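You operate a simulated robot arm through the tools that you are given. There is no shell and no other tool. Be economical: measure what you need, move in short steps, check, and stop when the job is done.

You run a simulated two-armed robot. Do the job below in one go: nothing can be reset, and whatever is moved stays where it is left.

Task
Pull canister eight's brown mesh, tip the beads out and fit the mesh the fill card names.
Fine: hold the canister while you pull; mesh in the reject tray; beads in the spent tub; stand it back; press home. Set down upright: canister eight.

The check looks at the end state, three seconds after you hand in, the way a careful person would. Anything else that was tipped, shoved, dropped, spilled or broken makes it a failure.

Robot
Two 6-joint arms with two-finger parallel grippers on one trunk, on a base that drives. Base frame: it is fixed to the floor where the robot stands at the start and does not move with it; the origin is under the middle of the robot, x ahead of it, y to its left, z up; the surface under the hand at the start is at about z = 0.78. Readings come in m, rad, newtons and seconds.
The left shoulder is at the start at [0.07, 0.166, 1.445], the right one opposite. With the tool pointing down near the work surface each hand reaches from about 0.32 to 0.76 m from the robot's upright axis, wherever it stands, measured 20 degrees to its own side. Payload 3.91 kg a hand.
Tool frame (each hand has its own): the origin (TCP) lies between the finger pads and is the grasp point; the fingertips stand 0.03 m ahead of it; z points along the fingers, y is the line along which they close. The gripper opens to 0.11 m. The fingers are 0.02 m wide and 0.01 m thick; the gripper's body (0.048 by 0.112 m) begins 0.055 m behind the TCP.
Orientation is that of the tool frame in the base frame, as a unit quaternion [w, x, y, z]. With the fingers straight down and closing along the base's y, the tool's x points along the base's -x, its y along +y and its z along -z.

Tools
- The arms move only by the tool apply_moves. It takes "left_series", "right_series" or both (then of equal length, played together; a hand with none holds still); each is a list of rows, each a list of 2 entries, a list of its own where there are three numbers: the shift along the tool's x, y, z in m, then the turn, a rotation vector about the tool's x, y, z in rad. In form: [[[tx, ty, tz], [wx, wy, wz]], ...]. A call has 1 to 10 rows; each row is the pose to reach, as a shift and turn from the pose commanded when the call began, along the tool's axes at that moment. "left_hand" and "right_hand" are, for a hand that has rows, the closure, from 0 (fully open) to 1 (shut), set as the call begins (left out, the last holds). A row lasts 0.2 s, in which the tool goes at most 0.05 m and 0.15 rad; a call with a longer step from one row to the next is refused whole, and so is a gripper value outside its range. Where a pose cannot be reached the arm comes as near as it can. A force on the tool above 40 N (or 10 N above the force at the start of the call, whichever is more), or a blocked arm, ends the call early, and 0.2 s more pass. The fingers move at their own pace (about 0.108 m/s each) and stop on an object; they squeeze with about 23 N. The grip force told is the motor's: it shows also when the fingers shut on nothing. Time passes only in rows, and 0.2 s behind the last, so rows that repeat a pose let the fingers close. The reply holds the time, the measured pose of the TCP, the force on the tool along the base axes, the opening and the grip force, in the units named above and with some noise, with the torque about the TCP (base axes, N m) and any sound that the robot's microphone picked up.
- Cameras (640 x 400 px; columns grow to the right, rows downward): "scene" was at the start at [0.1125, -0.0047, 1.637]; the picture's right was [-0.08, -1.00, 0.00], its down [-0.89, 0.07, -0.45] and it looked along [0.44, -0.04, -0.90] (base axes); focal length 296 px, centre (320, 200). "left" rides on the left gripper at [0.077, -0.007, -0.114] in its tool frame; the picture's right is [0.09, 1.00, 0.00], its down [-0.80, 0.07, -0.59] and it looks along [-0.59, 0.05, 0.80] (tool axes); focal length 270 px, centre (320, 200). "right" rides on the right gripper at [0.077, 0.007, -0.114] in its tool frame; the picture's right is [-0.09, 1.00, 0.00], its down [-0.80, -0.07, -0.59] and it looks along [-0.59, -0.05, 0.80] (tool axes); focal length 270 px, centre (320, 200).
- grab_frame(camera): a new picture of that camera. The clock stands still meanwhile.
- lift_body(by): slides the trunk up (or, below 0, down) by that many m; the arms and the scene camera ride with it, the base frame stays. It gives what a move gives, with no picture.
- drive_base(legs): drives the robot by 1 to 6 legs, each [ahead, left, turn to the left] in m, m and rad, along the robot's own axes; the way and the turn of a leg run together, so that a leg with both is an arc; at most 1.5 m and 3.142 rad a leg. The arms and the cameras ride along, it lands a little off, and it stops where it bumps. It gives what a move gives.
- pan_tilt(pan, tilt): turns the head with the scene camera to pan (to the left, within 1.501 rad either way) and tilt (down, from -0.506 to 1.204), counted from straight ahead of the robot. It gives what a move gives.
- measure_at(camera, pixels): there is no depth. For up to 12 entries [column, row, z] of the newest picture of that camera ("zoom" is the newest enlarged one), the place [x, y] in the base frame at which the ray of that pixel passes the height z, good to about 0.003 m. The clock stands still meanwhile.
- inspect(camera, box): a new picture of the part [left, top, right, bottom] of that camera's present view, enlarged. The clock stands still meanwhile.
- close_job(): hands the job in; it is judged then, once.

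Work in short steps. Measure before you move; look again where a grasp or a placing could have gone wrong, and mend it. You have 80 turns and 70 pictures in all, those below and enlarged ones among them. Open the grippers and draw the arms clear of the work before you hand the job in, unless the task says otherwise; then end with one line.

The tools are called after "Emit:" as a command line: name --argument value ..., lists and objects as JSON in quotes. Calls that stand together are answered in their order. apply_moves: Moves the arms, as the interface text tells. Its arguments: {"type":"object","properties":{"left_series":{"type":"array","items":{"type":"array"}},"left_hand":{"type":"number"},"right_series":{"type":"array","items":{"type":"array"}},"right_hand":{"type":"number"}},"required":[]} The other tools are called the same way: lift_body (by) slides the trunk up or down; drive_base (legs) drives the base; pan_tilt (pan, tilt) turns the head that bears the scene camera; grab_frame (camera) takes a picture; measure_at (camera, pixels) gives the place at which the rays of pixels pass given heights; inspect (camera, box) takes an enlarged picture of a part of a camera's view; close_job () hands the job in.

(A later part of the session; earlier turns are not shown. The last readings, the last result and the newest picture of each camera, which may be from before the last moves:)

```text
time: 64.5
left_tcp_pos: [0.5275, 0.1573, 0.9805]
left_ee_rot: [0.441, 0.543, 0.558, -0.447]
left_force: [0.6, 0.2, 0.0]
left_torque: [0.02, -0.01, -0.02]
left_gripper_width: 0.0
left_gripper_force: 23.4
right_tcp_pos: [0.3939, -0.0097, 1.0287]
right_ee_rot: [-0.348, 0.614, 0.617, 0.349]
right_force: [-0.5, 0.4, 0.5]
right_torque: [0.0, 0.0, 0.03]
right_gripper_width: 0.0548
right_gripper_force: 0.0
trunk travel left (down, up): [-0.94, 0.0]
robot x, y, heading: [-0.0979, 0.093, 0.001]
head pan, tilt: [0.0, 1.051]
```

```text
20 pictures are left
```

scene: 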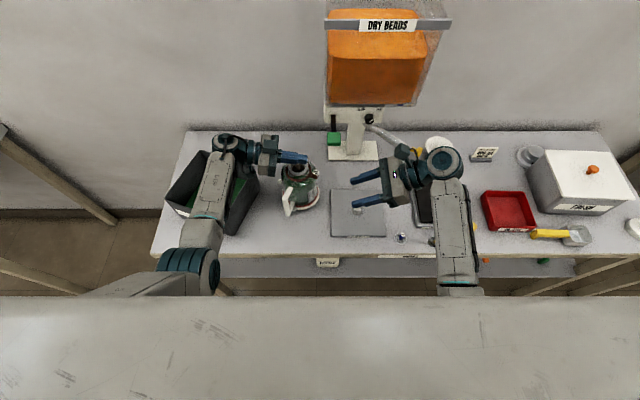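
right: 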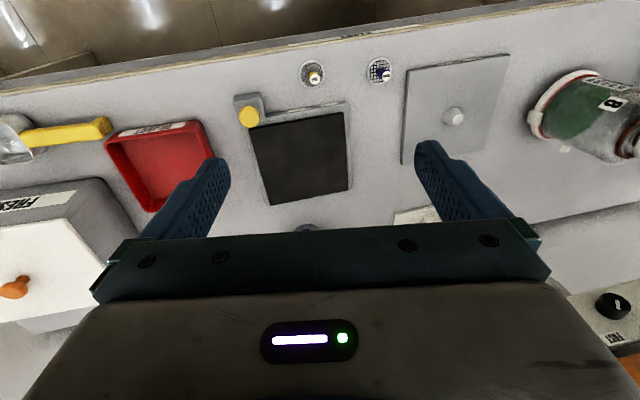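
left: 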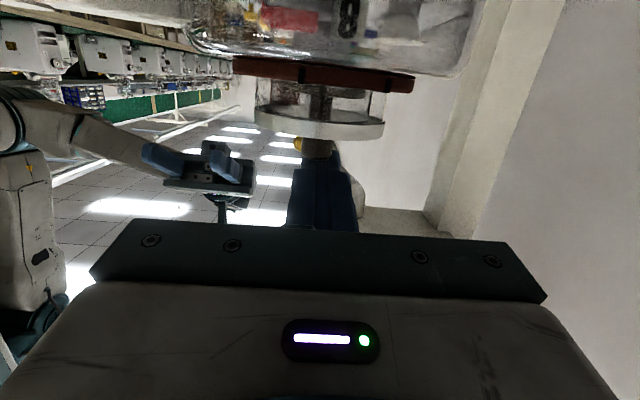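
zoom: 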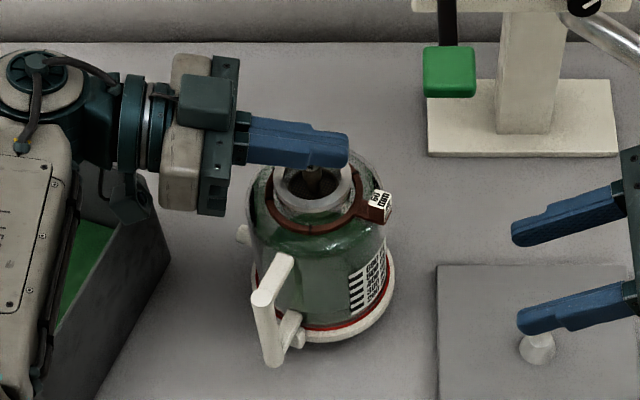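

The long torque hint says the low-slung camera box was resting on the tub edge and spoiling the grip. I back the left hand off, open it, and roll it so the camera is on top, and measure the rim from the last zoom.

Emit:
measure_at --camera "zoom" --pixels '[[312, 187, 0.95], [348, 150, 0.975], [270, 297, 0.926], [382, 200, 0.94]]'

Emit:
apply_moves --left_series '[[[-0.03, 0, 0], [0, 0, 0]], [[-0.03, 0, -0.04], [0, 0, 0]], [[-0.026, 0, -0.08], [0, 0, 0]], [[-0.0226, 0, -0.107], [0, 0, 0]]]'

Emit:
apply_moves --left_series '[[[0, 0, 0], [0, 0, 0.149]], [[0, 0, 0], [0, 0, 0.298]], [[0, 0, 0], [0, 0, 0.447]], [[0, 0, 0], [0, 0, 0.596]], [[0, 0, 0], [0, 0, 0.745]], [[0, 0, 0], [0, 0, 0.894]], [[0, 0, 0], [0, 0, 1.043]], [[0, 0, 0], [0, 0, 1.192]], [[0, 0, 0], [0, 0, 1.341]], [[0, 0, 0], [0, 0, 1.49]]]' --left_hand 0.2

Emit:
apply_moves --left_series '[[[0, 0, 0], [0, 0, 0.149]], [[0, 0, 0], [0, 0, 0.298]], [[0, 0, 0], [0, 0, 0.447]], [[0, 0, 0], [0, 0, 0.596]], [[0, 0, 0], [0, 0, 0.745]], [[0, 0, 0], [0, 0, 0.894]], [[0, 0, 0], [0, 0, 1.043]], [[0, 0, 0], [0, 0, 1.192]], [[0, 0, 0], [0, 0, 1.341]], [[0, 0, 0], [0, 0, 1.49]]]'

Emit:
apply_moves --left_series '[[[0, 0, 0], [0, 0, 0.08]], [[0, 0, 0], [0, 0, 0.1616]]]'

Emit:
grab_frame --camera "left"

```text
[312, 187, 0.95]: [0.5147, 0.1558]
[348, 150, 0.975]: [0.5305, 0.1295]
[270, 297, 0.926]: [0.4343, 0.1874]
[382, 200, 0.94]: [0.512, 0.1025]
```

```text
time: 65.5
left_tcp_pos: [0.5262, 0.2573, 1.0246]
left_ee_rot: [0.44, 0.543, 0.557, -0.448]
left_force: [-0.4, -0.3, -0.8]
left_torque: [-0.01, 0.0, -0.03]
left_gripper_width: 0.0001
left_gripper_force: 22.8
right_tcp_pos: [0.3944, -0.0101, 1.029]
right_ee_rot: [-0.348, 0.613, 0.617, 0.348]
right_force: [0.8, 0.3, 0.4]
right_torque: [0.03, 0.02, 0.0]
right_gripper_width: 0.0551
right_gripper_force: 0.0
trunk travel left (down, up): [-0.94, 0.0]
robot x, y, heading: [-0.0981, 0.0916, -0.001]
head pan, tilt: [0.0, 1.051]
```

```text
time: 67.7
left_tcp_pos: [0.5273, 0.2568, 1.0258]
left_ee_rot: [0.627, 0.778, 0.041, -0.029]
left_force: [-0.4, 0.0, -0.1]
left_torque: [0.0, -0.01, 0.0]
left_gripper_width: 0.0879
left_gripper_force: 0.0
right_tcp_pos: [0.3942, -0.0108, 1.0286]
right_ee_rot: [-0.347, 0.614, 0.617, 0.349]
right_force: [0.1, 0.2, -0.2]
right_torque: [0.01, -0.04, -0.01]
right_gripper_width: 0.0545
right_gripper_force: 0.0
trunk travel left (down, up): [-0.94, 0.0]
robot x, y, heading: [-0.1017, 0.0943, 0.004]
head pan, tilt: [0.0, 1.051]
```

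```text
time: 69.8
left_tcp_pos: [0.5269, 0.2579, 1.0258]
left_ee_rot: [0.481, 0.599, -0.497, 0.403]
left_force: [-0.1, -0.4, -0.4]
left_torque: [-0.02, -0.03, -0.02]
left_gripper_width: 0.0878
left_gripper_force: 0.1
right_tcp_pos: [0.3937, -0.0094, 1.03]
right_ee_rot: [-0.347, 0.614, 0.617, 0.349]
right_force: [-0.5, 0.4, 0.6]
right_torque: [-0.01, -0.02, 0.0]
right_gripper_width: 0.0552
right_gripper_force: 0.0
trunk travel left (down, up): [-0.94, 0.0]
robot x, y, heading: [-0.1001, 0.092, -0.0]
head pan, tilt: [0.0, 1.051]
```

```text
time: 70.5
left_tcp_pos: [0.5262, 0.2571, 1.0265]
left_ee_rot: [0.446, 0.558, -0.544, 0.441]
left_force: [-0.2, -0.3, 0.5]
left_torque: [-0.03, 0.0, 0.0]
left_gripper_width: 0.0879
left_gripper_force: 0.0
right_tcp_pos: [0.3922, -0.0098, 1.0289]
right_ee_rot: [-0.348, 0.614, 0.616, 0.35]
right_force: [-0.3, -0.5, -0.1]
right_torque: [-0.02, 0.03, 0.01]
right_gripper_width: 0.0548
right_gripper_force: 0.1
trunk travel left (down, up): [-0.94, 0.0]
robot x, y, heading: [-0.0979, 0.0928, 0.003]
head pan, tilt: [0.0, 1.051]
```

```text
19 pictures are left
```

left: 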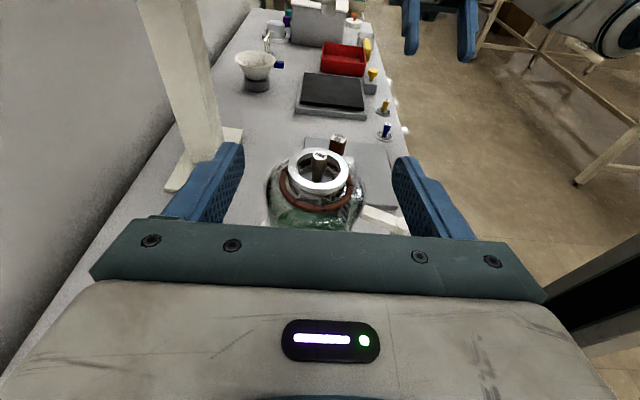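

The new view shows the rim at (319,172), right on the tool line (column 320), with its axis at y≈0.160. I flatten the pitch, go down and in, close, then test-lift 6 mm and read the weight.

Emit:
apply_moves --left_series '[[[0, 0, 0], [0, 0.05, 0]], [[-0.035, 0, 0.014], [0, 0.1, 0]], [[-0.0745, 0, 0.0338], [0, 0.1, 0]], [[-0.0697, 0, 0.057], [0, 0.1, 0]], [[-0.065, 0, 0.08], [0, 0.1, 0]], [[-0.06, 0, 0.1024], [0, 0.1, 0]]]'

Emit:
apply_moves --left_series '[[[0, 0, 0], [0, 0, 0]], [[0, 0, 0], [0, 0, 0]], [[0, 0, 0], [0, 0, 0]], [[0, 0, 0], [0, 0, 0]]]' --left_hand 1.0

Emit:
apply_moves --left_series '[[[0.003, 0, 0], [0, 0, 0]], [[0.006, 0, 0.0007], [0, 0, 0]], [[0.006, 0, 0.0007], [0, 0, 0]]]'

Emit:
grab_frame --camera "left"

```text
time: 71.8
left_tcp_pos: [0.5273, 0.1694, 0.9453]
left_ee_rot: [0.473, 0.535, -0.52, 0.468]
left_force: [1.0, -0.1, -0.3]
left_torque: [0.01, 0.0, -0.02]
left_gripper_width: 0.0882
left_gripper_force: 0.0
right_tcp_pos: [0.3945, -0.0107, 1.0288]
right_ee_rot: [-0.348, 0.614, 0.617, 0.349]
right_force: [0.2, -0.8, 0.5]
right_torque: [0.03, 0.01, -0.02]
right_gripper_width: 0.0551
right_gripper_force: 0.0
trunk travel left (down, up): [-0.94, 0.0]
robot x, y, heading: [-0.1017, 0.0939, 0.004]
head pan, tilt: [0.0, 1.051]
```

```text
time: 72.8
left_tcp_pos: [0.527, 0.1697, 0.9453]
left_ee_rot: [0.474, 0.534, -0.521, 0.468]
left_force: [0.7, -0.1, 3.1]
left_torque: [0.06, -0.18, 0.04]
left_gripper_width: 0.0572
left_gripper_force: 22.8
right_tcp_pos: [0.3925, -0.01, 1.0283]
right_ee_rot: [-0.348, 0.614, 0.617, 0.349]
right_force: [0.0, 0.5, -0.7]
right_torque: [0.02, 0.0, 0.0]
right_gripper_width: 0.0551
right_gripper_force: 0.2
trunk travel left (down, up): [-0.94, 0.0]
robot x, y, heading: [-0.0988, 0.0919, -0.002]
head pan, tilt: [0.0, 1.051]
```

```text
time: 73.7
left_tcp_pos: [0.5266, 0.1673, 0.9498]
left_ee_rot: [0.474, 0.535, -0.52, 0.467]
left_force: [-0.2, 0.0, -3.8]
left_torque: [0.02, -0.04, -0.01]
left_gripper_width: 0.0567
left_gripper_force: 23.0
right_tcp_pos: [0.3941, -0.0098, 1.0296]
right_ee_rot: [-0.348, 0.614, 0.617, 0.349]
right_force: [0.1, -0.4, -0.4]
right_torque: [0.01, 0.03, 0.01]
right_gripper_width: 0.0549
right_gripper_force: 0.0
trunk travel left (down, up): [-0.94, 0.0]
robot x, y, heading: [-0.0957, 0.0931, 0.007]
head pan, tilt: [0.0, 1.051]
```

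```text
18 pictures are left
```

left: 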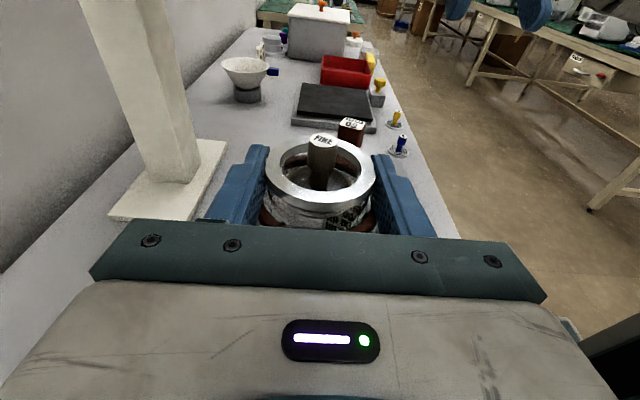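

Force is −3.8 N with a firm width, so it may be carrying the weight. I lift slowly another 2.5 cm to confirm.

Emit:
apply_moves --left_series '[[[0.004, 0, 0.0005], [0, 0, 0]], [[0.008, 0, 0.001], [0, 0, 0]], [[0.012, 0, 0.0014], [0, 0, 0]], [[0.016, 0, 0.002], [0, 0, 0]], [[0.02, 0, 0.0024], [0, 0, 0]], [[0.025, 0, 0.003], [0, 0, 0]], [[0.025, 0, 0.003], [0, 0, 0]]]'

Emit:
inspect --camera "scene" --box '[250, 120, 350, 225]'

```text
time: 75.2
left_tcp_pos: [0.5274, 0.1633, 0.9763]
left_ee_rot: [0.474, 0.535, -0.52, 0.468]
left_force: [-0.3, 0.6, -4.2]
left_torque: [0.03, -0.04, 0.01]
left_gripper_width: 0.057
left_gripper_force: 23.0
right_tcp_pos: [0.3945, -0.0099, 1.0287]
right_ee_rot: [-0.348, 0.614, 0.617, 0.348]
right_force: [-0.5, 0.8, -0.5]
right_torque: [0.04, -0.06, 0.01]
right_gripper_width: 0.0551
right_gripper_force: 0.0
trunk travel left (down, up): [-0.94, 0.0]
robot x, y, heading: [-0.0965, 0.0948, 0.0]
head pan, tilt: [0.0, 1.051]
```

```text
3.81 times, centred on (300, 172) of scene
```

zoom: 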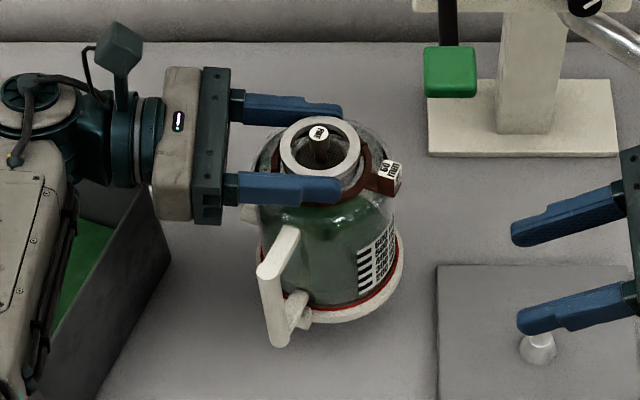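

It lifts cleanly: about 0.43 kg, upright and firm. I bring the canister to x≈0.44, y≈0.10, held just above the table, and bring the tilted right hand to a pre-grasp by the knob. I then check with the left camera.

Emit:
apply_moves --left_series '[[[0.001, 0.022, 0.013], [0, 0, 0]], [[0.0022, 0.044, 0.026], [0, 0, 0]], [[0.0034, 0.066, 0.039], [0, 0, 0]], [[0.0045, 0.0876, 0.052], [0, 0, 0]], [[0.0045, 0.0876, 0.052], [0, 0, 0]]]'

Emit:
apply_moves --right_series '[[[0.016, 0.02, 0.01], [0, 0, 0]], [[0.03, 0.0455, 0.02], [0, 0, 0]], [[0.0319, 0.0455, 0.0433], [0, 0, 0]], [[0.0319, 0.0455, 0.0433], [0, 0, 0]]]' --right_hand 0.68

Emit:
grab_frame --camera "left"

Emit:
inspect --camera "scene" --box '[270, 140, 390, 215]'

```text
time: 76.5
left_tcp_pos: [0.4414, 0.1093, 0.9751]
left_ee_rot: [0.474, 0.534, -0.52, 0.468]
left_force: [0.1, -0.2, -3.8]
left_torque: [0.03, -0.04, -0.01]
left_gripper_width: 0.057
left_gripper_force: 23.2
right_tcp_pos: [0.3938, -0.0095, 1.0287]
right_ee_rot: [-0.348, 0.614, 0.617, 0.348]
right_force: [-1.6, 0.3, -1.6]
right_torque: [0.03, -0.02, -0.01]
right_gripper_width: 0.0551
right_gripper_force: 0.1
trunk travel left (down, up): [-0.94, 0.0]
robot x, y, heading: [-0.0972, 0.0927, -0.001]
head pan, tilt: [0.0, 1.051]
```

```text
time: 77.5
left_tcp_pos: [0.4402, 0.1096, 0.9763]
left_ee_rot: [0.473, 0.535, -0.519, 0.469]
left_force: [-0.2, -0.2, -3.6]
left_torque: [0.08, -0.04, -0.02]
left_gripper_width: 0.0571
left_gripper_force: 23.4
right_tcp_pos: [0.4393, 0.0434, 1.0317]
right_ee_rot: [-0.347, 0.614, 0.616, 0.349]
right_force: [-0.3, -0.4, 0.6]
right_torque: [0.0, -0.01, 0.0]
right_gripper_width: 0.0352
right_gripper_force: 0.0
trunk travel left (down, up): [-0.94, 0.0]
robot x, y, heading: [-0.0983, 0.0907, -0.001]
head pan, tilt: [0.0, 1.051]
```

```text
16 pictures are left
```

left: 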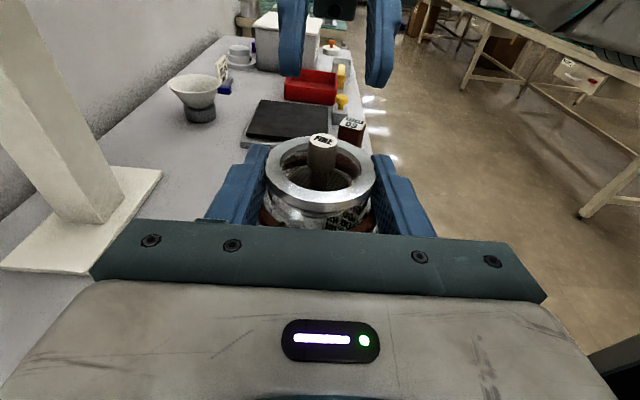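

```text
5.33 times, centred on (330, 178) of scene
```

zoom: 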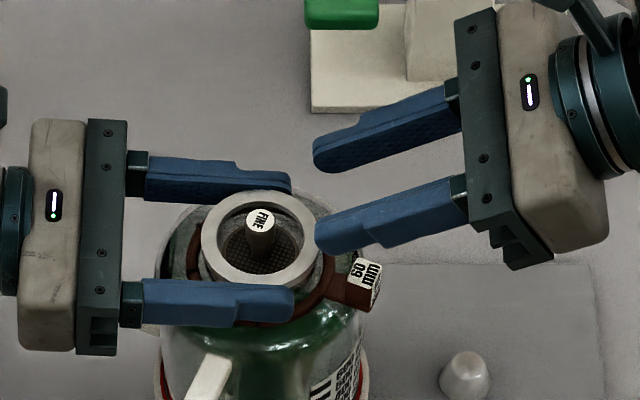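

The right fingers straddle the knob's line (knob at left-view (322,141), scene zoom (262,225)). I advance, close, and pull straight up.

Emit:
apply_moves --right_series '[[[0, 0.002, 0.02], [0, 0, 0]], [[0, 0.002, 0.037], [0, 0, 0]], [[0, 0.002, 0.05], [0, 0, 0]]]'

Emit:
apply_moves --right_series '[[[0, 0, 0], [0, 0, 0]], [[0, 0, 0], [0, 0, 0]], [[0, 0, 0], [0, 0, 0]]]' --right_hand 1.0

Emit:
apply_moves --right_series '[[[0.0086, 0, -0.005], [0, 0, 0]], [[0.017, 0, -0.01], [0, 0, 0]], [[0.026, 0, -0.0155], [0, 0, 0]], [[0.043, 0, -0.026], [0, 0, 0]], [[0.06, 0, -0.036], [0, 0, 0]]]'

Emit:
grab_frame --camera "left"

```text
time: 78.2
left_tcp_pos: [0.4409, 0.11, 0.9754]
left_ee_rot: [0.474, 0.535, -0.52, 0.468]
left_force: [-0.3, 0.0, -4.9]
left_torque: [0.05, -0.03, 0.0]
left_gripper_width: 0.0573
left_gripper_force: 22.9
right_tcp_pos: [0.4408, 0.0863, 1.0081]
right_ee_rot: [-0.348, 0.614, 0.618, 0.347]
right_force: [-1.2, 0.8, -0.7]
right_torque: [0.02, 0.0, 0.02]
right_gripper_width: 0.0351
right_gripper_force: 0.0
trunk travel left (down, up): [-0.94, 0.0]
robot x, y, heading: [-0.0973, 0.093, -0.001]
head pan, tilt: [0.0, 1.051]
```

```text
time: 79.0
left_tcp_pos: [0.4399, 0.1097, 0.9763]
left_ee_rot: [0.474, 0.535, -0.52, 0.468]
left_force: [-5.0, 0.4, -2.2]
left_torque: [0.04, -0.12, -0.09]
left_gripper_width: 0.0571
left_gripper_force: 23.3
right_tcp_pos: [0.441, 0.0858, 1.0077]
right_ee_rot: [-0.347, 0.614, 0.617, 0.349]
right_force: [4.8, 0.2, -2.1]
right_torque: [-0.04, -0.07, -0.07]
right_gripper_width: 0.0125
right_gripper_force: 23.5
trunk travel left (down, up): [-0.94, 0.0]
robot x, y, heading: [-0.1005, 0.0938, -0.001]
head pan, tilt: [0.0, 1.051]
```

```text
time: 80.3
left_tcp_pos: [0.4429, 0.109, 0.9739]
left_ee_rot: [0.473, 0.537, -0.52, 0.466]
left_force: [0.4, 0.2, -3.5]
left_torque: [0.07, -0.03, 0.02]
left_gripper_width: 0.0572
left_gripper_force: 22.6
right_tcp_pos: [0.4394, 0.0823, 1.0635]
right_ee_rot: [-0.352, 0.62, 0.615, 0.337]
right_force: [6.4, -3.6, -15.1]
right_torque: [0.82, 0.81, 0.18]
right_gripper_width: 0.0126
right_gripper_force: 23.2
trunk travel left (down, up): [-0.94, 0.0]
robot x, y, heading: [-0.0981, 0.0941, 0.003]
head pan, tilt: [0.0, 1.051]
stopped in row 5 (right hand): the force on the tool passed its limit at 51 N (the readings are from after the stop); the commanded pose is now the measured one
```

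```text
14 pictures are left
```

left: 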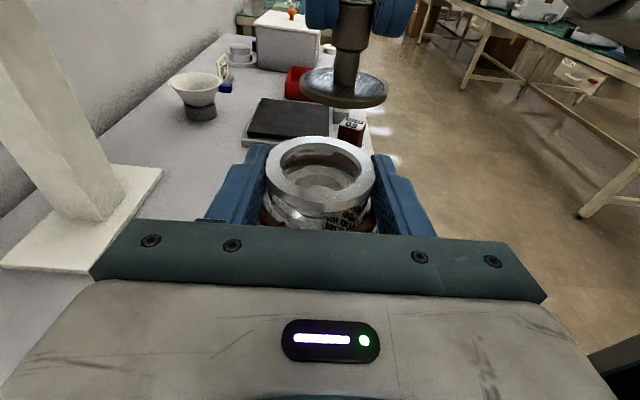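

The mesh is out (knob gripped at 12.5 mm, disc clear above the rim) and the canister is still held. The right wrist seems to press on the spout again, so I ease it toward the robot. At the same time the left carries the canister up and over the tub to (0.455,0.46,1.10).

Emit:
apply_moves --left_series '[[[-0.0047, 0, -0.0397], [0, 0, 0]], [[-0.0094, 0, -0.0794], [0, 0, 0]], [[-0.014, 0, -0.119], [0, 0, 0]], [[0.0257, 0, -0.1238], [0, 0, 0]], [[0.0654, 0, -0.1285], [0, 0, 0]], [[0.111, 0, -0.134], [0, 0, 0]], [[0.1058, 0, -0.1786], [0, 0, 0]], [[0.1005, 0, -0.2233], [0, 0, 0]], [[0.0953, 0, -0.268], [0, 0, 0]], [[0.09, 0, -0.3126], [0, 0, 0]]]' --right_series '[[[0, -0.015, 0], [0, 0, 0]], [[0, -0.03, 0], [0, 0, 0]], [[0, -0.045, 0], [0, 0, 0]], [[0, -0.06, 0], [0, 0, 0]], [[0, -0.06, 0], [0, 0, 0]], [[0, -0.06, 0], [0, 0, 0]], [[0, -0.06, 0], [0, 0, 0]], [[0, -0.06, 0], [0, 0, 0]], [[0, -0.06, 0], [0, 0, 0]], [[0, -0.06, 0], [0, 0, 0]]]'

Emit:
apply_moves --left_series '[[[-0.003, -0.006, -0.025], [0, 0, 0]], [[-0.0059, -0.0126, -0.0497], [0, 0, 0]], [[-0.0059, -0.0126, -0.0497], [0, 0, 0]]]'

Emit:
grab_frame --camera "scene"

```text
time: 82.5
left_tcp_pos: [0.4406, 0.4136, 1.1007]
left_ee_rot: [0.474, 0.534, -0.52, 0.468]
left_force: [-1.0, 0.3, -4.0]
left_torque: [0.11, -0.03, 0.0]
left_gripper_width: 0.0572
left_gripper_force: 22.6
right_tcp_pos: [0.3761, 0.0865, 1.0677]
right_ee_rot: [-0.35, 0.619, 0.616, 0.339]
right_force: [0.6, 0.8, -0.5]
right_torque: [-0.03, 0.01, -0.01]
right_gripper_width: 0.0125
right_gripper_force: 23.3
trunk travel left (down, up): [-0.94, 0.0]
robot x, y, heading: [-0.0974, 0.093, 0.001]
head pan, tilt: [0.0, 1.051]
```

```text
time: 83.3
left_tcp_pos: [0.452, 0.4599, 1.1015]
left_ee_rot: [0.473, 0.536, -0.521, 0.467]
left_force: [-0.2, 0.4, -4.0]
left_torque: [0.05, -0.06, -0.02]
left_gripper_width: 0.0574
left_gripper_force: 22.9
right_tcp_pos: [0.3761, 0.0849, 1.0681]
right_ee_rot: [-0.351, 0.618, 0.616, 0.34]
right_force: [0.7, 1.3, -0.9]
right_torque: [0.0, -0.02, -0.01]
right_gripper_width: 0.0123
right_gripper_force: 23.1
trunk travel left (down, up): [-0.94, 0.0]
robot x, y, heading: [-0.101, 0.0941, -0.001]
head pan, tilt: [0.0, 1.051]
```

```text
13 pictures are left
```

scene: 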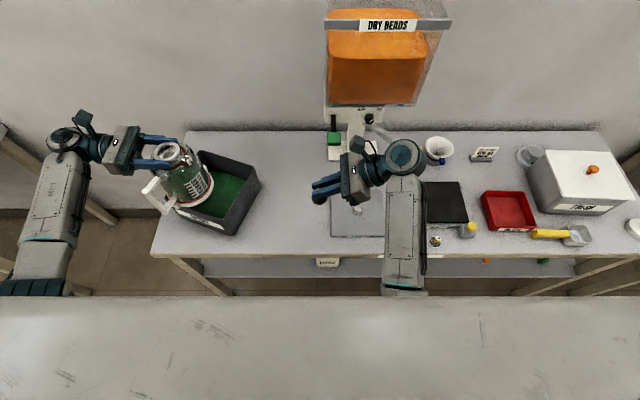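

I check where the tub's rim is relative to the canister before pouring.

Emit:
inspect --camera "scene" --box '[130, 120, 290, 250]'

Emit:
measure_at --camera "scene" --pixels '[[260, 178, 0.9], [202, 151, 0.9], [226, 235, 0.9], [230, 236, 0.78], [160, 212, 0.9], [258, 184, 0.78]]'

```text
3.08 times, centred on (210, 185) of scene
```

zoom: 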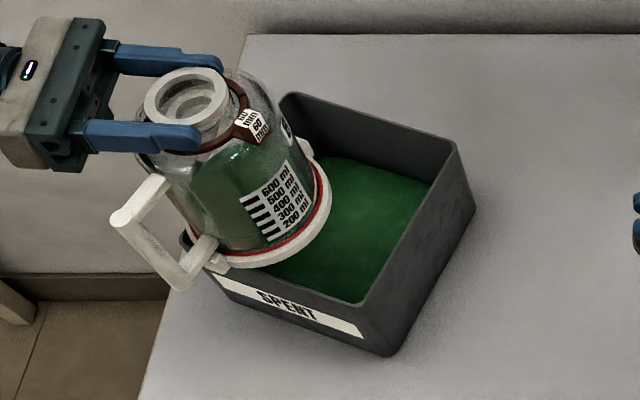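

```text
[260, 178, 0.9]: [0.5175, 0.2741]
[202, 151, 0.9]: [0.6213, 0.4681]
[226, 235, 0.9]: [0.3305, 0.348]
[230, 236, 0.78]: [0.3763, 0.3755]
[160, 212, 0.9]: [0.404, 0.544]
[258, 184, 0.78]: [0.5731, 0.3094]
```

The tub has been turned and pushed a little by the earlier contact: its centre is now about (0.495,0.413). I'll set that right later. I pour over its present centre: shift, roll over in two halves while lowering, and shake gently.

Emit:
apply_moves --left_series '[[[0.0028, -0.019, 0.02], [0, 0, 0]], [[0.0055, -0.0375, 0.04], [0, 0, 0]], [[0.0055, -0.0375, 0.04], [0, 0, 0]]]'

Emit:
apply_moves --left_series '[[[0, 0, 0], [0, 0, -0.149]], [[0, 0, 0], [0, 0, -0.298]], [[0, 0, 0], [0, 0, -0.447]], [[0, 0, 0], [0, 0, -0.596]], [[0, 0, 0], [0, 0, -0.745]], [[0, 0, 0], [0, 0, -0.894]], [[0, 0, 0], [0, 0, -1.043]], [[0, 0, 0], [0, 0, -1.192]], [[0, 0, 0], [0, 0, -1.341]], [[0, 0, 0], [0, 0, -1.49]]]'

Emit:
apply_moves --left_series '[[[0, -0.012, 0], [0, 0, -0.149]], [[0, -0.024, 0], [0, 0, -0.298]], [[0, -0.036, 0], [0, 0, -0.447]], [[0, -0.048, 0], [0, 0, -0.596]], [[0, -0.05, 0], [0, 0, -0.745]], [[0, -0.05, 0], [0, 0, -0.894]], [[0, -0.05, 0], [0, 0, -1.043]], [[0, -0.05, 0], [0, 0, -1.192]], [[0, -0.05, 0], [0, 0, -1.341]], [[0, -0.05, 0], [0, 0, -1.49]]]'

Emit:
apply_moves --left_series '[[[0, 0, 0], [0, 0, -0.1]], [[0, 0, 0], [0, 0, -0.16]], [[-0.01, 0, 0], [0, 0, -0.16]], [[0, 0, 0], [0, 0, -0.16]], [[-0.01, 0, 0], [0, 0, -0.16]], [[0, 0, 0], [0, 0, -0.16]], [[0, 0, 0], [0, 0, -0.05]], [[0, 0, 0], [0, 0, -0.16]], [[0, 0, 0], [0, 0, -0.25]], [[0, 0, 0], [0, 0, -0.16]]]'

Emit:
inspect --camera "scene" --box '[110, 90, 300, 250]'

```text
time: 84.1
left_tcp_pos: [0.4882, 0.4217, 1.101]
left_ee_rot: [0.473, 0.535, -0.52, 0.468]
left_force: [-0.2, 0.0, -4.1]
left_torque: [0.06, -0.02, 0.01]
left_gripper_width: 0.0571
left_gripper_force: 23.1
right_tcp_pos: [0.3761, 0.0866, 1.069]
right_ee_rot: [-0.351, 0.618, 0.616, 0.339]
right_force: [0.4, 0.7, 0.0]
right_torque: [-0.03, 0.0, 0.02]
right_gripper_width: 0.0125
right_gripper_force: 22.6
trunk travel left (down, up): [-0.94, 0.0]
robot x, y, heading: [-0.0985, 0.0937, -0.001]
head pan, tilt: [0.0, 1.051]
```

```text
time: 86.3
left_tcp_pos: [0.4907, 0.4199, 1.1005]
left_ee_rot: [0.666, 0.746, -0.019, 0.021]
left_force: [-0.1, -0.3, -3.9]
left_torque: [0.11, -0.27, 0.04]
left_gripper_width: 0.0571
left_gripper_force: 22.8
right_tcp_pos: [0.3768, 0.0843, 1.0683]
right_ee_rot: [-0.351, 0.619, 0.616, 0.339]
right_force: [-0.8, 0.1, -0.4]
right_torque: [0.03, -0.03, 0.01]
right_gripper_width: 0.0123
right_gripper_force: 23.1
trunk travel left (down, up): [-0.94, 0.0]
robot x, y, heading: [-0.0953, 0.093, -0.001]
head pan, tilt: [0.0, 1.051]
```

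```text
time: 88.5
left_tcp_pos: [0.4929, 0.426, 1.0503]
left_ee_rot: [0.504, 0.561, 0.492, -0.434]
left_force: [-0.6, -0.1, -2.7]
left_torque: [0.1, -0.01, -0.02]
left_gripper_width: 0.057
left_gripper_force: 22.9
right_tcp_pos: [0.3764, 0.0842, 1.068]
right_ee_rot: [-0.351, 0.618, 0.616, 0.338]
right_force: [-0.3, 0.4, -0.3]
right_torque: [-0.03, 0.0, -0.02]
right_gripper_width: 0.0123
right_gripper_force: 23.4
trunk travel left (down, up): [-0.94, 0.0]
robot x, y, heading: [-0.0996, 0.0932, -0.0]
head pan, tilt: [0.0, 1.051]
```

```text
time: 90.7
left_tcp_pos: [0.4935, 0.4254, 1.0518]
left_ee_rot: [0.468, 0.521, 0.535, -0.473]
left_force: [-0.8, 0.9, -2.5]
left_torque: [0.08, 0.04, 0.02]
left_gripper_width: 0.0575
left_gripper_force: 23.0
right_tcp_pos: [0.3762, 0.0855, 1.068]
right_ee_rot: [-0.352, 0.618, 0.616, 0.339]
right_force: [0.4, -0.1, -0.2]
right_torque: [0.01, 0.02, 0.0]
right_gripper_width: 0.0125
right_gripper_force: 23.3
trunk travel left (down, up): [-0.94, 0.0]
robot x, y, heading: [-0.098, 0.0929, -0.001]
head pan, tilt: [0.0, 1.051]
```

```text
2.50 times, centred on (205, 170) of scene
```

zoom: 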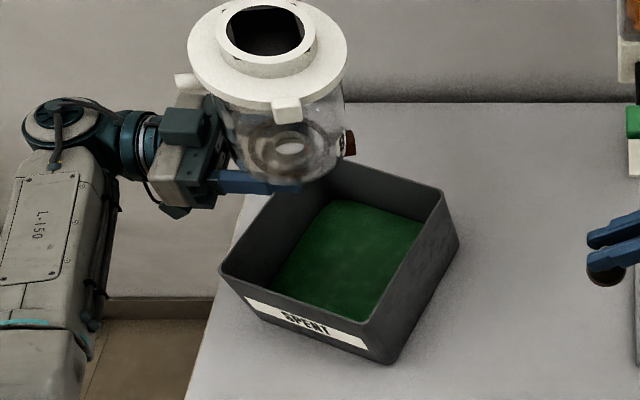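

The canister is empty (weight fell from 4.0 to about 2.6 N) and no beads are on the table. I roll back, carry it to its old place and lower it.

Emit:
apply_moves --left_series '[[[-0.017, 0, 0], [0, 0, 0.149]], [[-0.034, 0, 0], [0, 0, 0.298]], [[-0.05, 0, 0], [0, 0, 0.447]], [[-0.05, 0, 0], [0, 0, 0.596]], [[-0.05, 0, 0], [0, 0, 0.745]], [[-0.05, 0, 0], [0, 0, 0.894]], [[-0.05, 0, 0], [0, 0, 1.043]], [[-0.05, 0, 0], [0, 0, 1.192]], [[-0.05, 0, 0], [0, 0, 1.341]], [[-0.05, 0, 0], [0, 0, 1.49]]]'

Emit:
apply_moves --left_series '[[[0, 0, 0], [0, 0, 0.149]], [[0, 0, 0], [0, 0, 0.298]], [[0, 0, 0], [0, 0, 0.447]], [[0, 0, 0], [0, 0, 0.596]], [[0, 0, 0], [0, 0, 0.745]], [[0, 0, 0], [0, 0, 0.894]], [[0, 0, 0], [0, 0, 1.043]], [[0, 0, 0], [0, 0, 1.192]], [[0, 0, 0], [0, 0, 1.341]], [[0, 0, 0], [0, 0, 1.49]]]'

Emit:
apply_moves --left_series '[[[0, 0, 0], [0, 0, 0.1]], [[0, 0, 0], [0, 0, 0.1616]], [[0, 0, 0], [0, 0, 0.1616]]]'

Emit:
apply_moves --left_series '[[[0.005, 0.004, 0.046], [0, 0, 0]], [[0.01, 0.008, 0.092], [0, 0, 0]], [[0.016, 0.012, 0.138], [0, 0, 0]], [[0.021, 0.016, 0.184], [0, 0, 0]], [[0.0266, 0.019, 0.228], [0, 0, 0]], [[-0.018, 0.019, 0.233], [0, 0, 0]], [[-0.062, 0.019, 0.238], [0, 0, 0]], [[-0.1, 0.019, 0.242], [0, 0, 0]], [[-0.117, 0.019, 0.245], [0, 0, 0]], [[-0.117, 0.019, 0.245], [0, 0, 0]]]'

Emit:
inspect --camera "scene" --box '[170, 110, 410, 260]'

```text
time: 92.9
left_tcp_pos: [0.4944, 0.4204, 1.1014]
left_ee_rot: [0.665, 0.745, 0.039, -0.03]
left_force: [-0.2, 1.1, -2.8]
left_torque: [0.05, -0.21, 0.0]
left_gripper_width: 0.057
left_gripper_force: 22.9
right_tcp_pos: [0.3766, 0.0845, 1.068]
right_ee_rot: [-0.35, 0.619, 0.617, 0.338]
right_force: [-0.1, 0.0, -0.2]
right_torque: [-0.03, 0.01, -0.02]
right_gripper_width: 0.0123
right_gripper_force: 22.7
trunk travel left (down, up): [-0.94, 0.0]
robot x, y, heading: [-0.1009, 0.0936, -0.002]
head pan, tilt: [0.0, 1.051]
```

```text
time: 95.1
left_tcp_pos: [0.4928, 0.4208, 1.1005]
left_ee_rot: [0.51, 0.574, -0.477, 0.428]
left_force: [0.2, 0.0, -1.9]
left_torque: [0.02, -0.05, 0.02]
left_gripper_width: 0.0571
left_gripper_force: 23.2
right_tcp_pos: [0.3761, 0.0847, 1.0681]
right_ee_rot: [-0.351, 0.618, 0.616, 0.339]
right_force: [-0.3, -0.4, 0.4]
right_torque: [-0.03, 0.02, 0.01]
right_gripper_width: 0.0127
right_gripper_force: 22.8
trunk travel left (down, up): [-0.94, 0.0]
robot x, y, heading: [-0.0998, 0.0938, 0.001]
head pan, tilt: [0.0, 1.051]
```

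```text
time: 95.9
left_tcp_pos: [0.4943, 0.4216, 1.1003]
left_ee_rot: [0.473, 0.534, -0.521, 0.468]
left_force: [0.1, 0.2, -3.1]
left_torque: [0.06, -0.04, 0.0]
left_gripper_width: 0.0571
left_gripper_force: 22.9
right_tcp_pos: [0.3769, 0.0857, 1.068]
right_ee_rot: [-0.35, 0.619, 0.617, 0.338]
right_force: [-1.4, 0.3, -0.4]
right_torque: [0.05, 0.0, -0.01]
right_gripper_width: 0.0122
right_gripper_force: 22.8
trunk travel left (down, up): [-0.94, 0.0]
robot x, y, heading: [-0.1032, 0.0907, 0.005]
head pan, tilt: [0.0, 1.051]
```

```text
time: 98.1
left_tcp_pos: [0.4746, 0.1903, 0.9563]
left_ee_rot: [0.473, 0.534, -0.521, 0.468]
left_force: [-0.1, -0.3, -2.4]
left_torque: [0.08, 0.01, -0.03]
left_gripper_width: 0.0572
left_gripper_force: 22.9
right_tcp_pos: [0.3762, 0.0855, 1.0671]
right_ee_rot: [-0.352, 0.618, 0.617, 0.338]
right_force: [-0.5, 0.4, 0.8]
right_torque: [-0.01, 0.01, -0.01]
right_gripper_width: 0.0124
right_gripper_force: 23.1
trunk travel left (down, up): [-0.94, 0.0]
robot x, y, heading: [-0.0987, 0.0931, -0.001]
head pan, tilt: [0.0, 1.051]
```

```text
2.67 times, centred on (290, 185) of scene
```

zoom: 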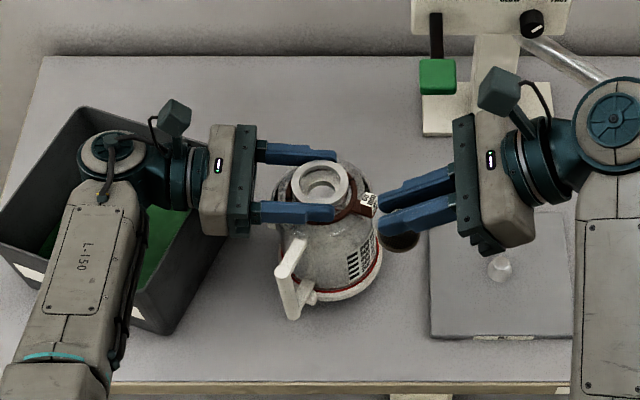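

The canister hangs 1 cm above the table. I set it down, open, rise and back off. Meanwhile the right hand brings the mesh over to its own side with the tool turned down, then I drive 0.15 m right so the tray is in reach.

Emit:
apply_moves --left_series '[[[-0.005, 0, 0], [0, 0, 0]], [[-0.01, 0, 0], [0, 0, 0]], [[-0.0105, 0, 0], [0, 0, 0]]]'

Emit:
apply_moves --left_series '[[[0, 0, 0], [0, 0, 0]], [[0, 0, 0], [0, 0, 0]], [[0, 0, 0], [0, 0, 0]]]' --left_hand 0.2

Emit:
apply_moves --left_series '[[[0.04, 0, 0], [0, 0, 0]], [[0.08, 0, 0], [0, 0, 0]], [[0.12, 0, 0], [0, 0, 0]], [[0.14, 0, -0.03], [0, 0, 0]], [[0.14, 0, -0.07], [0, 0, 0]], [[0.14, 0, -0.11], [0, 0, 0]], [[0.14, 0, -0.11], [0, 0, 0]], [[0.14, 0, -0.11], [0, 0, 0]], [[0.14, 0, -0.11], [0, 0, 0]], [[0.14, 0, -0.11], [0, 0, 0]]]' --right_series '[[[-0.026, 0, -0.0293], [0, -0.1, 0]], [[-0.052, 0, -0.0586], [0, -0.2, 0]], [[-0.078, 0, -0.088], [0, -0.3, 0]], [[-0.104, 0, -0.117], [0, -0.4, 0]], [[-0.13, 0, -0.1465], [0, -0.51, 0]], [[-0.155, 0, -0.176], [0, -0.61, 0]], [[-0.181, 0, -0.205], [0, -0.71, 0]], [[-0.207, 0.01, -0.234], [0, -0.81, 0]], [[-0.233, 0.03, -0.263], [0, -0.91, 0]], [[-0.259, 0.05, -0.293], [0, -1.02, 0]]]'

Emit:
drive_base --legs '[[0, -0.15, 0]]'

Emit:
grab_frame --camera "scene"

```text
time: 98.9
left_tcp_pos: [0.4739, 0.1912, 0.9465]
left_ee_rot: [0.472, 0.535, -0.521, 0.469]
left_force: [-0.5, -0.7, 1.2]
left_torque: [-0.03, -0.21, 0.02]
left_gripper_width: 0.0572
left_gripper_force: 23.5
right_tcp_pos: [0.3765, 0.0852, 1.0674]
right_ee_rot: [-0.351, 0.619, 0.616, 0.34]
right_force: [-0.6, 0.5, 0.1]
right_torque: [-0.03, 0.01, -0.02]
right_gripper_width: 0.0123
right_gripper_force: 22.9
trunk travel left (down, up): [-0.94, 0.0]
robot x, y, heading: [-0.0982, 0.0931, -0.004]
head pan, tilt: [0.0, 1.051]
```

```text
time: 99.7
left_tcp_pos: [0.474, 0.1918, 0.9463]
left_ee_rot: [0.473, 0.535, -0.521, 0.468]
left_force: [-0.1, -0.4, 0.2]
left_torque: [-0.01, -0.02, 0.01]
left_gripper_width: 0.088
left_gripper_force: 0.1
right_tcp_pos: [0.3768, 0.085, 1.0676]
right_ee_rot: [-0.351, 0.618, 0.616, 0.339]
right_force: [0.2, 0.2, -0.1]
right_torque: [0.02, 0.01, -0.02]
right_gripper_width: 0.0124
right_gripper_force: 23.3
trunk travel left (down, up): [-0.94, 0.0]
robot x, y, heading: [-0.0978, 0.0932, -0.001]
head pan, tilt: [0.0, 1.051]
```

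```text
time: 101.9
left_tcp_pos: [0.4773, 0.2836, 1.0968]
left_ee_rot: [0.473, 0.535, -0.521, 0.468]
left_force: [0.4, -0.1, 0.3]
left_torque: [-0.02, 0.03, -0.03]
left_gripper_width: 0.088
left_gripper_force: 0.1
right_tcp_pos: [0.4275, -0.3018, 0.9994]
right_ee_rot: [-0.007, 0.706, 0.708, -0.007]
right_force: [0.0, -0.4, -1.1]
right_torque: [0.07, 0.04, -0.03]
right_gripper_width: 0.0125
right_gripper_force: 22.9
trunk travel left (down, up): [-0.94, 0.0]
robot x, y, heading: [-0.0976, 0.0925, 0.0]
head pan, tilt: [0.0, 1.051]
```

```text
time: 103.2
left_tcp_pos: [0.4764, 0.1382, 1.0971]
left_ee_rot: [0.474, 0.534, -0.521, 0.468]
left_force: [-0.8, 0.1, -0.7]
left_torque: [-0.03, -0.02, 0.0]
left_gripper_width: 0.0879
left_gripper_force: 0.1
right_tcp_pos: [0.4263, -0.4487, 1.0016]
right_ee_rot: [-0.005, 0.705, 0.709, -0.006]
right_force: [0.9, -0.5, -0.6]
right_torque: [-0.02, 0.02, -0.02]
right_gripper_width: 0.0123
right_gripper_force: 23.2
trunk travel left (down, up): [-0.94, 0.0]
robot x, y, heading: [-0.0992, -0.0555, -0.005]
head pan, tilt: [0.0, 1.051]
```

```text
9 pictures are left
```

scene: 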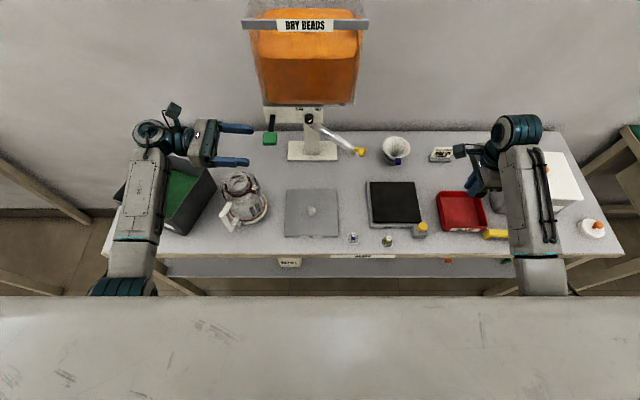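

The canister stands in place. The tray centre is at about (0.454,−0.514). I lower the mesh into the tray, release, rise, drive back left 0.15 m and move over the coarse mesh at (0.369,−0.159).

Emit:
apply_moves --right_series '[[[-0.03, 0.013, 0], [0, 0, 0]], [[-0.062, 0.026, 0], [0, 0, 0]], [[-0.062, 0.026, 0.045], [0, 0, 0]], [[-0.062, 0.026, 0.09], [0, 0, 0]], [[-0.062, 0.026, 0.128], [0, 0, 0]], [[-0.062, 0.026, 0.128], [0, 0, 0]]]'

Emit:
apply_moves --right_series '[[[0, 0, 0], [0, 0, 0]], [[0, 0, 0], [0, 0, 0]], [[0, 0, 0], [0, 0, 0]]]' --right_hand 0.55

Emit:
apply_moves --right_series '[[[0, 0, -0.045], [0, 0, 0]], [[0, 0, -0.09], [0, 0, 0]], [[0, 0, -0.128], [0, 0, 0]], [[0.03, -0.013, -0.128], [0, 0, 0]], [[0.062, -0.026, -0.128], [0, 0, 0]]]'

Emit:
drive_base --legs '[[0, 0.15, 0]]'

Emit:
apply_moves --right_series '[[[0.035, -0.015, 0], [0, 0, 0]], [[0.07, -0.03, 0], [0, 0, 0]], [[0.105, -0.045, 0], [0, 0, 0]], [[0.141, -0.059, 0.02], [0, 0, 0]], [[0.141, -0.059, 0.065], [0, 0, 0]], [[0.141, -0.059, 0.09], [0, 0, 0]]]'

Emit:
grab_frame --camera "right"

Emit:
inspect --camera "scene" --box '[340, 150, 580, 300]'

```text
time: 104.6
left_tcp_pos: [0.4757, 0.1351, 1.0979]
left_ee_rot: [0.474, 0.534, -0.521, 0.468]
left_force: [-0.4, -0.5, 0.3]
left_torque: [-0.01, -0.01, 0.0]
left_gripper_width: 0.088
left_gripper_force: 0.0
right_tcp_pos: [0.4508, -0.5118, 0.8715]
right_ee_rot: [-0.005, 0.705, 0.709, -0.005]
right_force: [-0.4, -0.2, -0.4]
right_torque: [0.04, -0.02, -0.01]
right_gripper_width: 0.0124
right_gripper_force: 23.5
trunk travel left (down, up): [-0.94, 0.0]
robot x, y, heading: [-0.1018, -0.0578, -0.002]
head pan, tilt: [0.0, 1.051]
```

```text
time: 105.4
left_tcp_pos: [0.4765, 0.1355, 1.0963]
left_ee_rot: [0.474, 0.534, -0.521, 0.468]
left_force: [-0.9, -0.3, 0.3]
left_torque: [0.0, -0.04, 0.0]
left_gripper_width: 0.0879
left_gripper_force: 0.1
right_tcp_pos: [0.4496, -0.5128, 0.8721]
right_ee_rot: [-0.006, 0.705, 0.709, -0.005]
right_force: [-0.5, -0.2, -0.4]
right_torque: [-0.01, 0.0, 0.03]
right_gripper_width: 0.0493
right_gripper_force: 0.1
trunk travel left (down, up): [-0.94, 0.0]
robot x, y, heading: [-0.0998, -0.0529, 0.002]
head pan, tilt: [0.0, 1.051]
```

```text
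time: 106.6
left_tcp_pos: [0.4753, 0.1372, 1.0971]
left_ee_rot: [0.474, 0.533, -0.522, 0.468]
left_force: [0.3, 0.0, -1.0]
left_torque: [0.04, 0.01, 0.05]
left_gripper_width: 0.0881
left_gripper_force: 0.0
right_tcp_pos: [0.4275, -0.4502, 1.0002]
right_ee_rot: [-0.004, 0.706, 0.708, -0.006]
right_force: [0.6, -0.1, 0.4]
right_torque: [-0.03, 0.0, 0.03]
right_gripper_width: 0.0494
right_gripper_force: 0.0
trunk travel left (down, up): [-0.94, 0.0]
robot x, y, heading: [-0.1005, -0.0551, -0.004]
head pan, tilt: [0.0, 1.051]
```

```text
time: 108.0
left_tcp_pos: [0.4761, 0.2843, 1.0983]
left_ee_rot: [0.472, 0.535, -0.522, 0.467]
left_force: [0.7, -0.2, 0.1]
left_torque: [0.0, -0.02, -0.04]
left_gripper_width: 0.0879
left_gripper_force: 0.0
right_tcp_pos: [0.4277, -0.3022, 0.999]
right_ee_rot: [-0.006, 0.705, 0.709, -0.005]
right_force: [0.8, -0.5, -1.2]
right_torque: [0.03, 0.01, 0.0]
right_gripper_width: 0.0496
right_gripper_force: 0.0
trunk travel left (down, up): [-0.94, 0.0]
robot x, y, heading: [-0.1015, 0.0975, -0.002]
head pan, tilt: [0.0, 1.051]
```

```text
time: 109.4
left_tcp_pos: [0.4776, 0.285, 1.0976]
left_ee_rot: [0.472, 0.535, -0.521, 0.468]
left_force: [0.1, 0.0, 0.2]
left_torque: [0.0, -0.03, -0.02]
left_gripper_width: 0.088
left_gripper_force: 0.1
right_tcp_pos: [0.367, -0.1598, 0.91]
right_ee_rot: [-0.005, 0.705, 0.709, -0.005]
right_force: [0.1, 0.2, 0.6]
right_torque: [-0.01, 0.02, -0.02]
right_gripper_width: 0.0496
right_gripper_force: 0.1
right hand out of reach, approached as far as the arm can: row 3
trunk travel left (down, up): [-0.94, 0.0]
robot x, y, heading: [-0.097, 0.0949, -0.004]
head pan, tilt: [0.0, 1.051]
```

```text
8 pictures are left
```

right: 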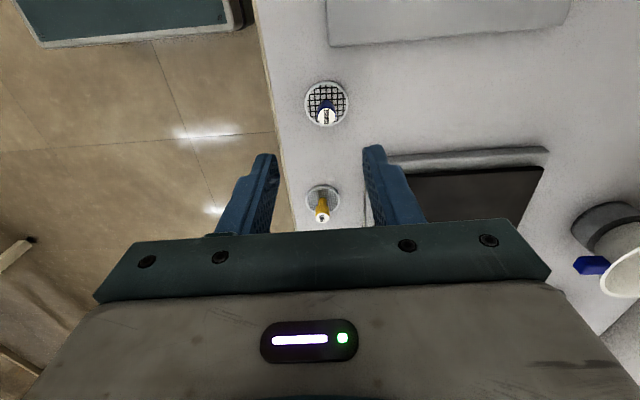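

```text
2.67 times, centred on (460, 225) of scene
```

zoom: 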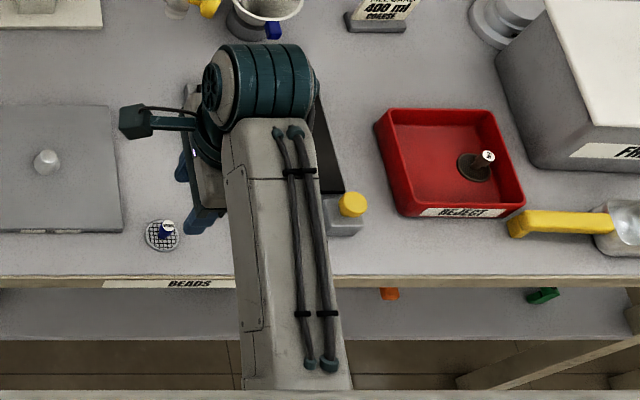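

The brown mesh stands in the reject tray. The coarse knob is at (0.372,−0.156), with its top at z≈0.817. I grip its upper part, lift, then drive 0.31 m left so the right hand can work tool-down over the canister.

Emit:
apply_moves --right_series '[[[0.004, 0.005, 0.04], [0, 0, 0]], [[0.004, 0.005, 0.077], [0, 0, 0]], [[0.004, 0.005, 0.077], [0, 0, 0]]]'

Emit:
apply_moves --right_series '[[[0, 0, 0], [0, 0, 0]], [[0, 0, 0], [0, 0, 0]], [[0, 0, 0], [0, 0, 0]], [[0, 0, -0.04], [0, 0, 0]], [[0, 0, -0.08], [0, 0, 0]], [[0, 0, -0.12], [0, 0, 0]], [[0, 0, -0.155], [0, 0, 0]], [[0, 0, -0.155], [0, 0, 0]]]' --right_hand 1.0

Emit:
drive_base --legs '[[0, 0.31, 0]]'

Emit:
grab_frame --camera "right"

Emit:
grab_frame --camera "scene"

```text
time: 110.2
left_tcp_pos: [0.4766, 0.2864, 1.0964]
left_ee_rot: [0.473, 0.534, -0.52, 0.469]
left_force: [0.5, -0.3, -0.4]
left_torque: [-0.01, 0.0, 0.02]
left_gripper_width: 0.0882
left_gripper_force: 0.1
right_tcp_pos: [0.3688, -0.1544, 0.8316]
right_ee_rot: [-0.006, 0.705, 0.709, -0.005]
right_force: [0.4, 0.7, 0.1]
right_torque: [0.0, 0.01, -0.03]
right_gripper_width: 0.0495
right_gripper_force: 0.1
trunk travel left (down, up): [-0.94, 0.0]
robot x, y, heading: [-0.0971, 0.0939, -0.001]
head pan, tilt: [0.0, 1.051]
```

```text
time: 112.0
left_tcp_pos: [0.4771, 0.2859, 1.0976]
left_ee_rot: [0.472, 0.535, -0.521, 0.468]
left_force: [-1.0, 0.6, 0.3]
left_torque: [0.0, 0.0, 0.03]
left_gripper_width: 0.0882
left_gripper_force: 0.1
right_tcp_pos: [0.3732, -0.1557, 0.9827]
right_ee_rot: [-0.004, 0.706, 0.708, -0.004]
right_force: [0.4, -0.4, 0.2]
right_torque: [0.01, 0.0, 0.02]
right_gripper_width: 0.012
right_gripper_force: 22.7
right hand out of reach, approached as far as the arm can: row 7, 8
trunk travel left (down, up): [-0.94, 0.0]
robot x, y, heading: [-0.0944, 0.0938, -0.003]
head pan, tilt: [0.0, 1.051]
```

```text
time: 114.1
left_tcp_pos: [0.4746, 0.5982, 1.0977]
left_ee_rot: [0.472, 0.535, -0.521, 0.469]
left_force: [-1.2, -0.3, 0.7]
left_torque: [0.02, 0.01, 0.0]
left_gripper_width: 0.0882
left_gripper_force: 0.1
right_tcp_pos: [0.3746, 0.1565, 0.9809]
right_ee_rot: [-0.004, 0.705, 0.709, -0.004]
right_force: [0.0, 0.0, 0.2]
right_torque: [0.0, -0.04, 0.01]
right_gripper_width: 0.0121
right_gripper_force: 22.8
trunk travel left (down, up): [-0.94, 0.0]
robot x, y, heading: [-0.0978, 0.4055, 0.004]
head pan, tilt: [0.0, 1.051]
```

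```text
6 pictures are left
```

right: 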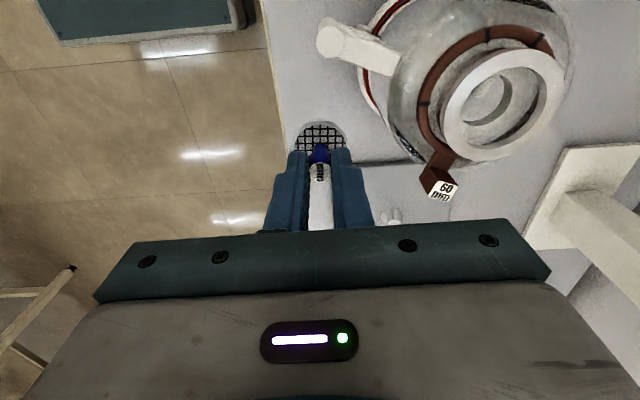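

```text
5 pictures are left
```

scene: 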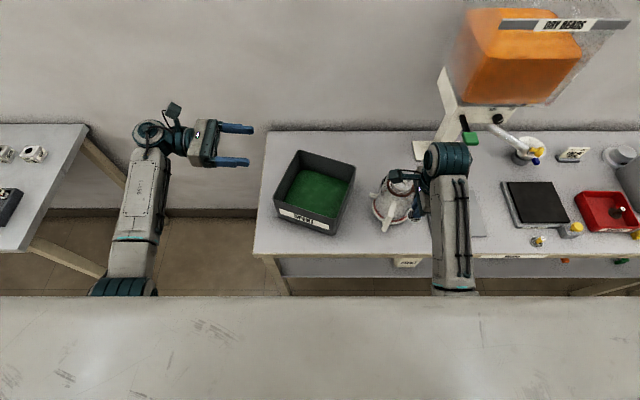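

The coarse mesh is gripped straight (12 mm). The canister axis measures (0.475,0.181). I need the disc above the rim, so I first move 3 cm ahead and rise, checking that the height is reached.

Emit:
apply_moves --right_series '[[[0, 0.015, -0.01], [0, 0, 0]], [[0, 0.03, -0.025], [0, 0, 0]], [[0, 0.03, -0.04], [0, 0, 0]], [[0, 0.03, -0.04], [0, 0, 0]]]'

```text
time: 115.1
left_tcp_pos: [0.4748, 0.6003, 1.0981]
left_ee_rot: [0.472, 0.535, -0.52, 0.469]
left_force: [-0.4, -0.4, -1.0]
left_torque: [-0.01, -0.02, 0.0]
left_gripper_width: 0.0881
left_gripper_force: 0.1
right_tcp_pos: [0.4095, 0.157, 0.989]
right_ee_rot: [-0.003, 0.705, 0.71, -0.003]
right_force: [0.5, -0.5, -0.1]
right_torque: [0.0, 0.02, 0.03]
right_gripper_width: 0.012
right_gripper_force: 22.8
right hand out of reach, approached as far as the arm can: row 1, 2, 3, 4
trunk travel left (down, up): [-0.94, 0.0]
robot x, y, heading: [-0.1011, 0.4061, 0.008]
head pan, tilt: [0.0, 1.051]
```

Height tops out at 0.989 here, but it was higher (1.03+) further to the arm's own side. I move the hand 0.12 m right while rising, and drive the base 0.12 m left.

Emit:
apply_moves --right_series '[[[-0.04, 0, 0], [0, 0, 0]], [[-0.08, 0, -0.01], [0, 0, 0]], [[-0.12, 0, -0.02], [0, 0, 0]], [[-0.12, 0.01, -0.035], [0, 0, 0]], [[-0.12, 0.01, -0.035], [0, 0, 0]]]'

Emit:
drive_base --legs '[[0, 0.12, 0]]'

```text
time: 116.1
left_tcp_pos: [0.4756, 0.5988, 1.0961]
left_ee_rot: [0.472, 0.537, -0.52, 0.468]
left_force: [-1.4, 0.2, -1.1]
left_torque: [0.01, 0.0, 0.02]
left_gripper_width: 0.0879
left_gripper_force: 0.1
right_tcp_pos: [0.4119, 0.0339, 1.0132]
right_ee_rot: [-0.014, 0.704, 0.71, -0.01]
right_force: [-2.4, -1.0, -16.8]
right_torque: [-0.32, 0.5, 0.05]
right_gripper_width: 0.0121
right_gripper_force: 22.8
trunk travel left (down, up): [-0.94, 0.0]
robot x, y, heading: [-0.0995, 0.4058, 0.0]
head pan, tilt: [0.0, 1.051]
stopped in row 5 (right hand): the force on the tool passed its limit at 51 N (the readings are from after the stop); the commanded pose is now the measured one
```

```text
time: 117.4
left_tcp_pos: [0.4756, 0.7151, 1.098]
left_ee_rot: [0.473, 0.535, -0.521, 0.468]
left_force: [0.6, 0.4, 0.5]
left_torque: [-0.01, 0.0, 0.02]
left_gripper_width: 0.0882
left_gripper_force: 0.1
right_tcp_pos: [0.4128, 0.1528, 1.0148]
right_ee_rot: [-0.01, 0.705, 0.71, -0.007]
right_force: [-0.1, 0.5, -0.5]
right_torque: [0.0, 0.01, -0.05]
right_gripper_width: 0.0123
right_gripper_force: 23.0
trunk travel left (down, up): [-0.94, 0.0]
robot x, y, heading: [-0.1006, 0.5254, 0.003]
head pan, tilt: [0.0, 1.051]
```

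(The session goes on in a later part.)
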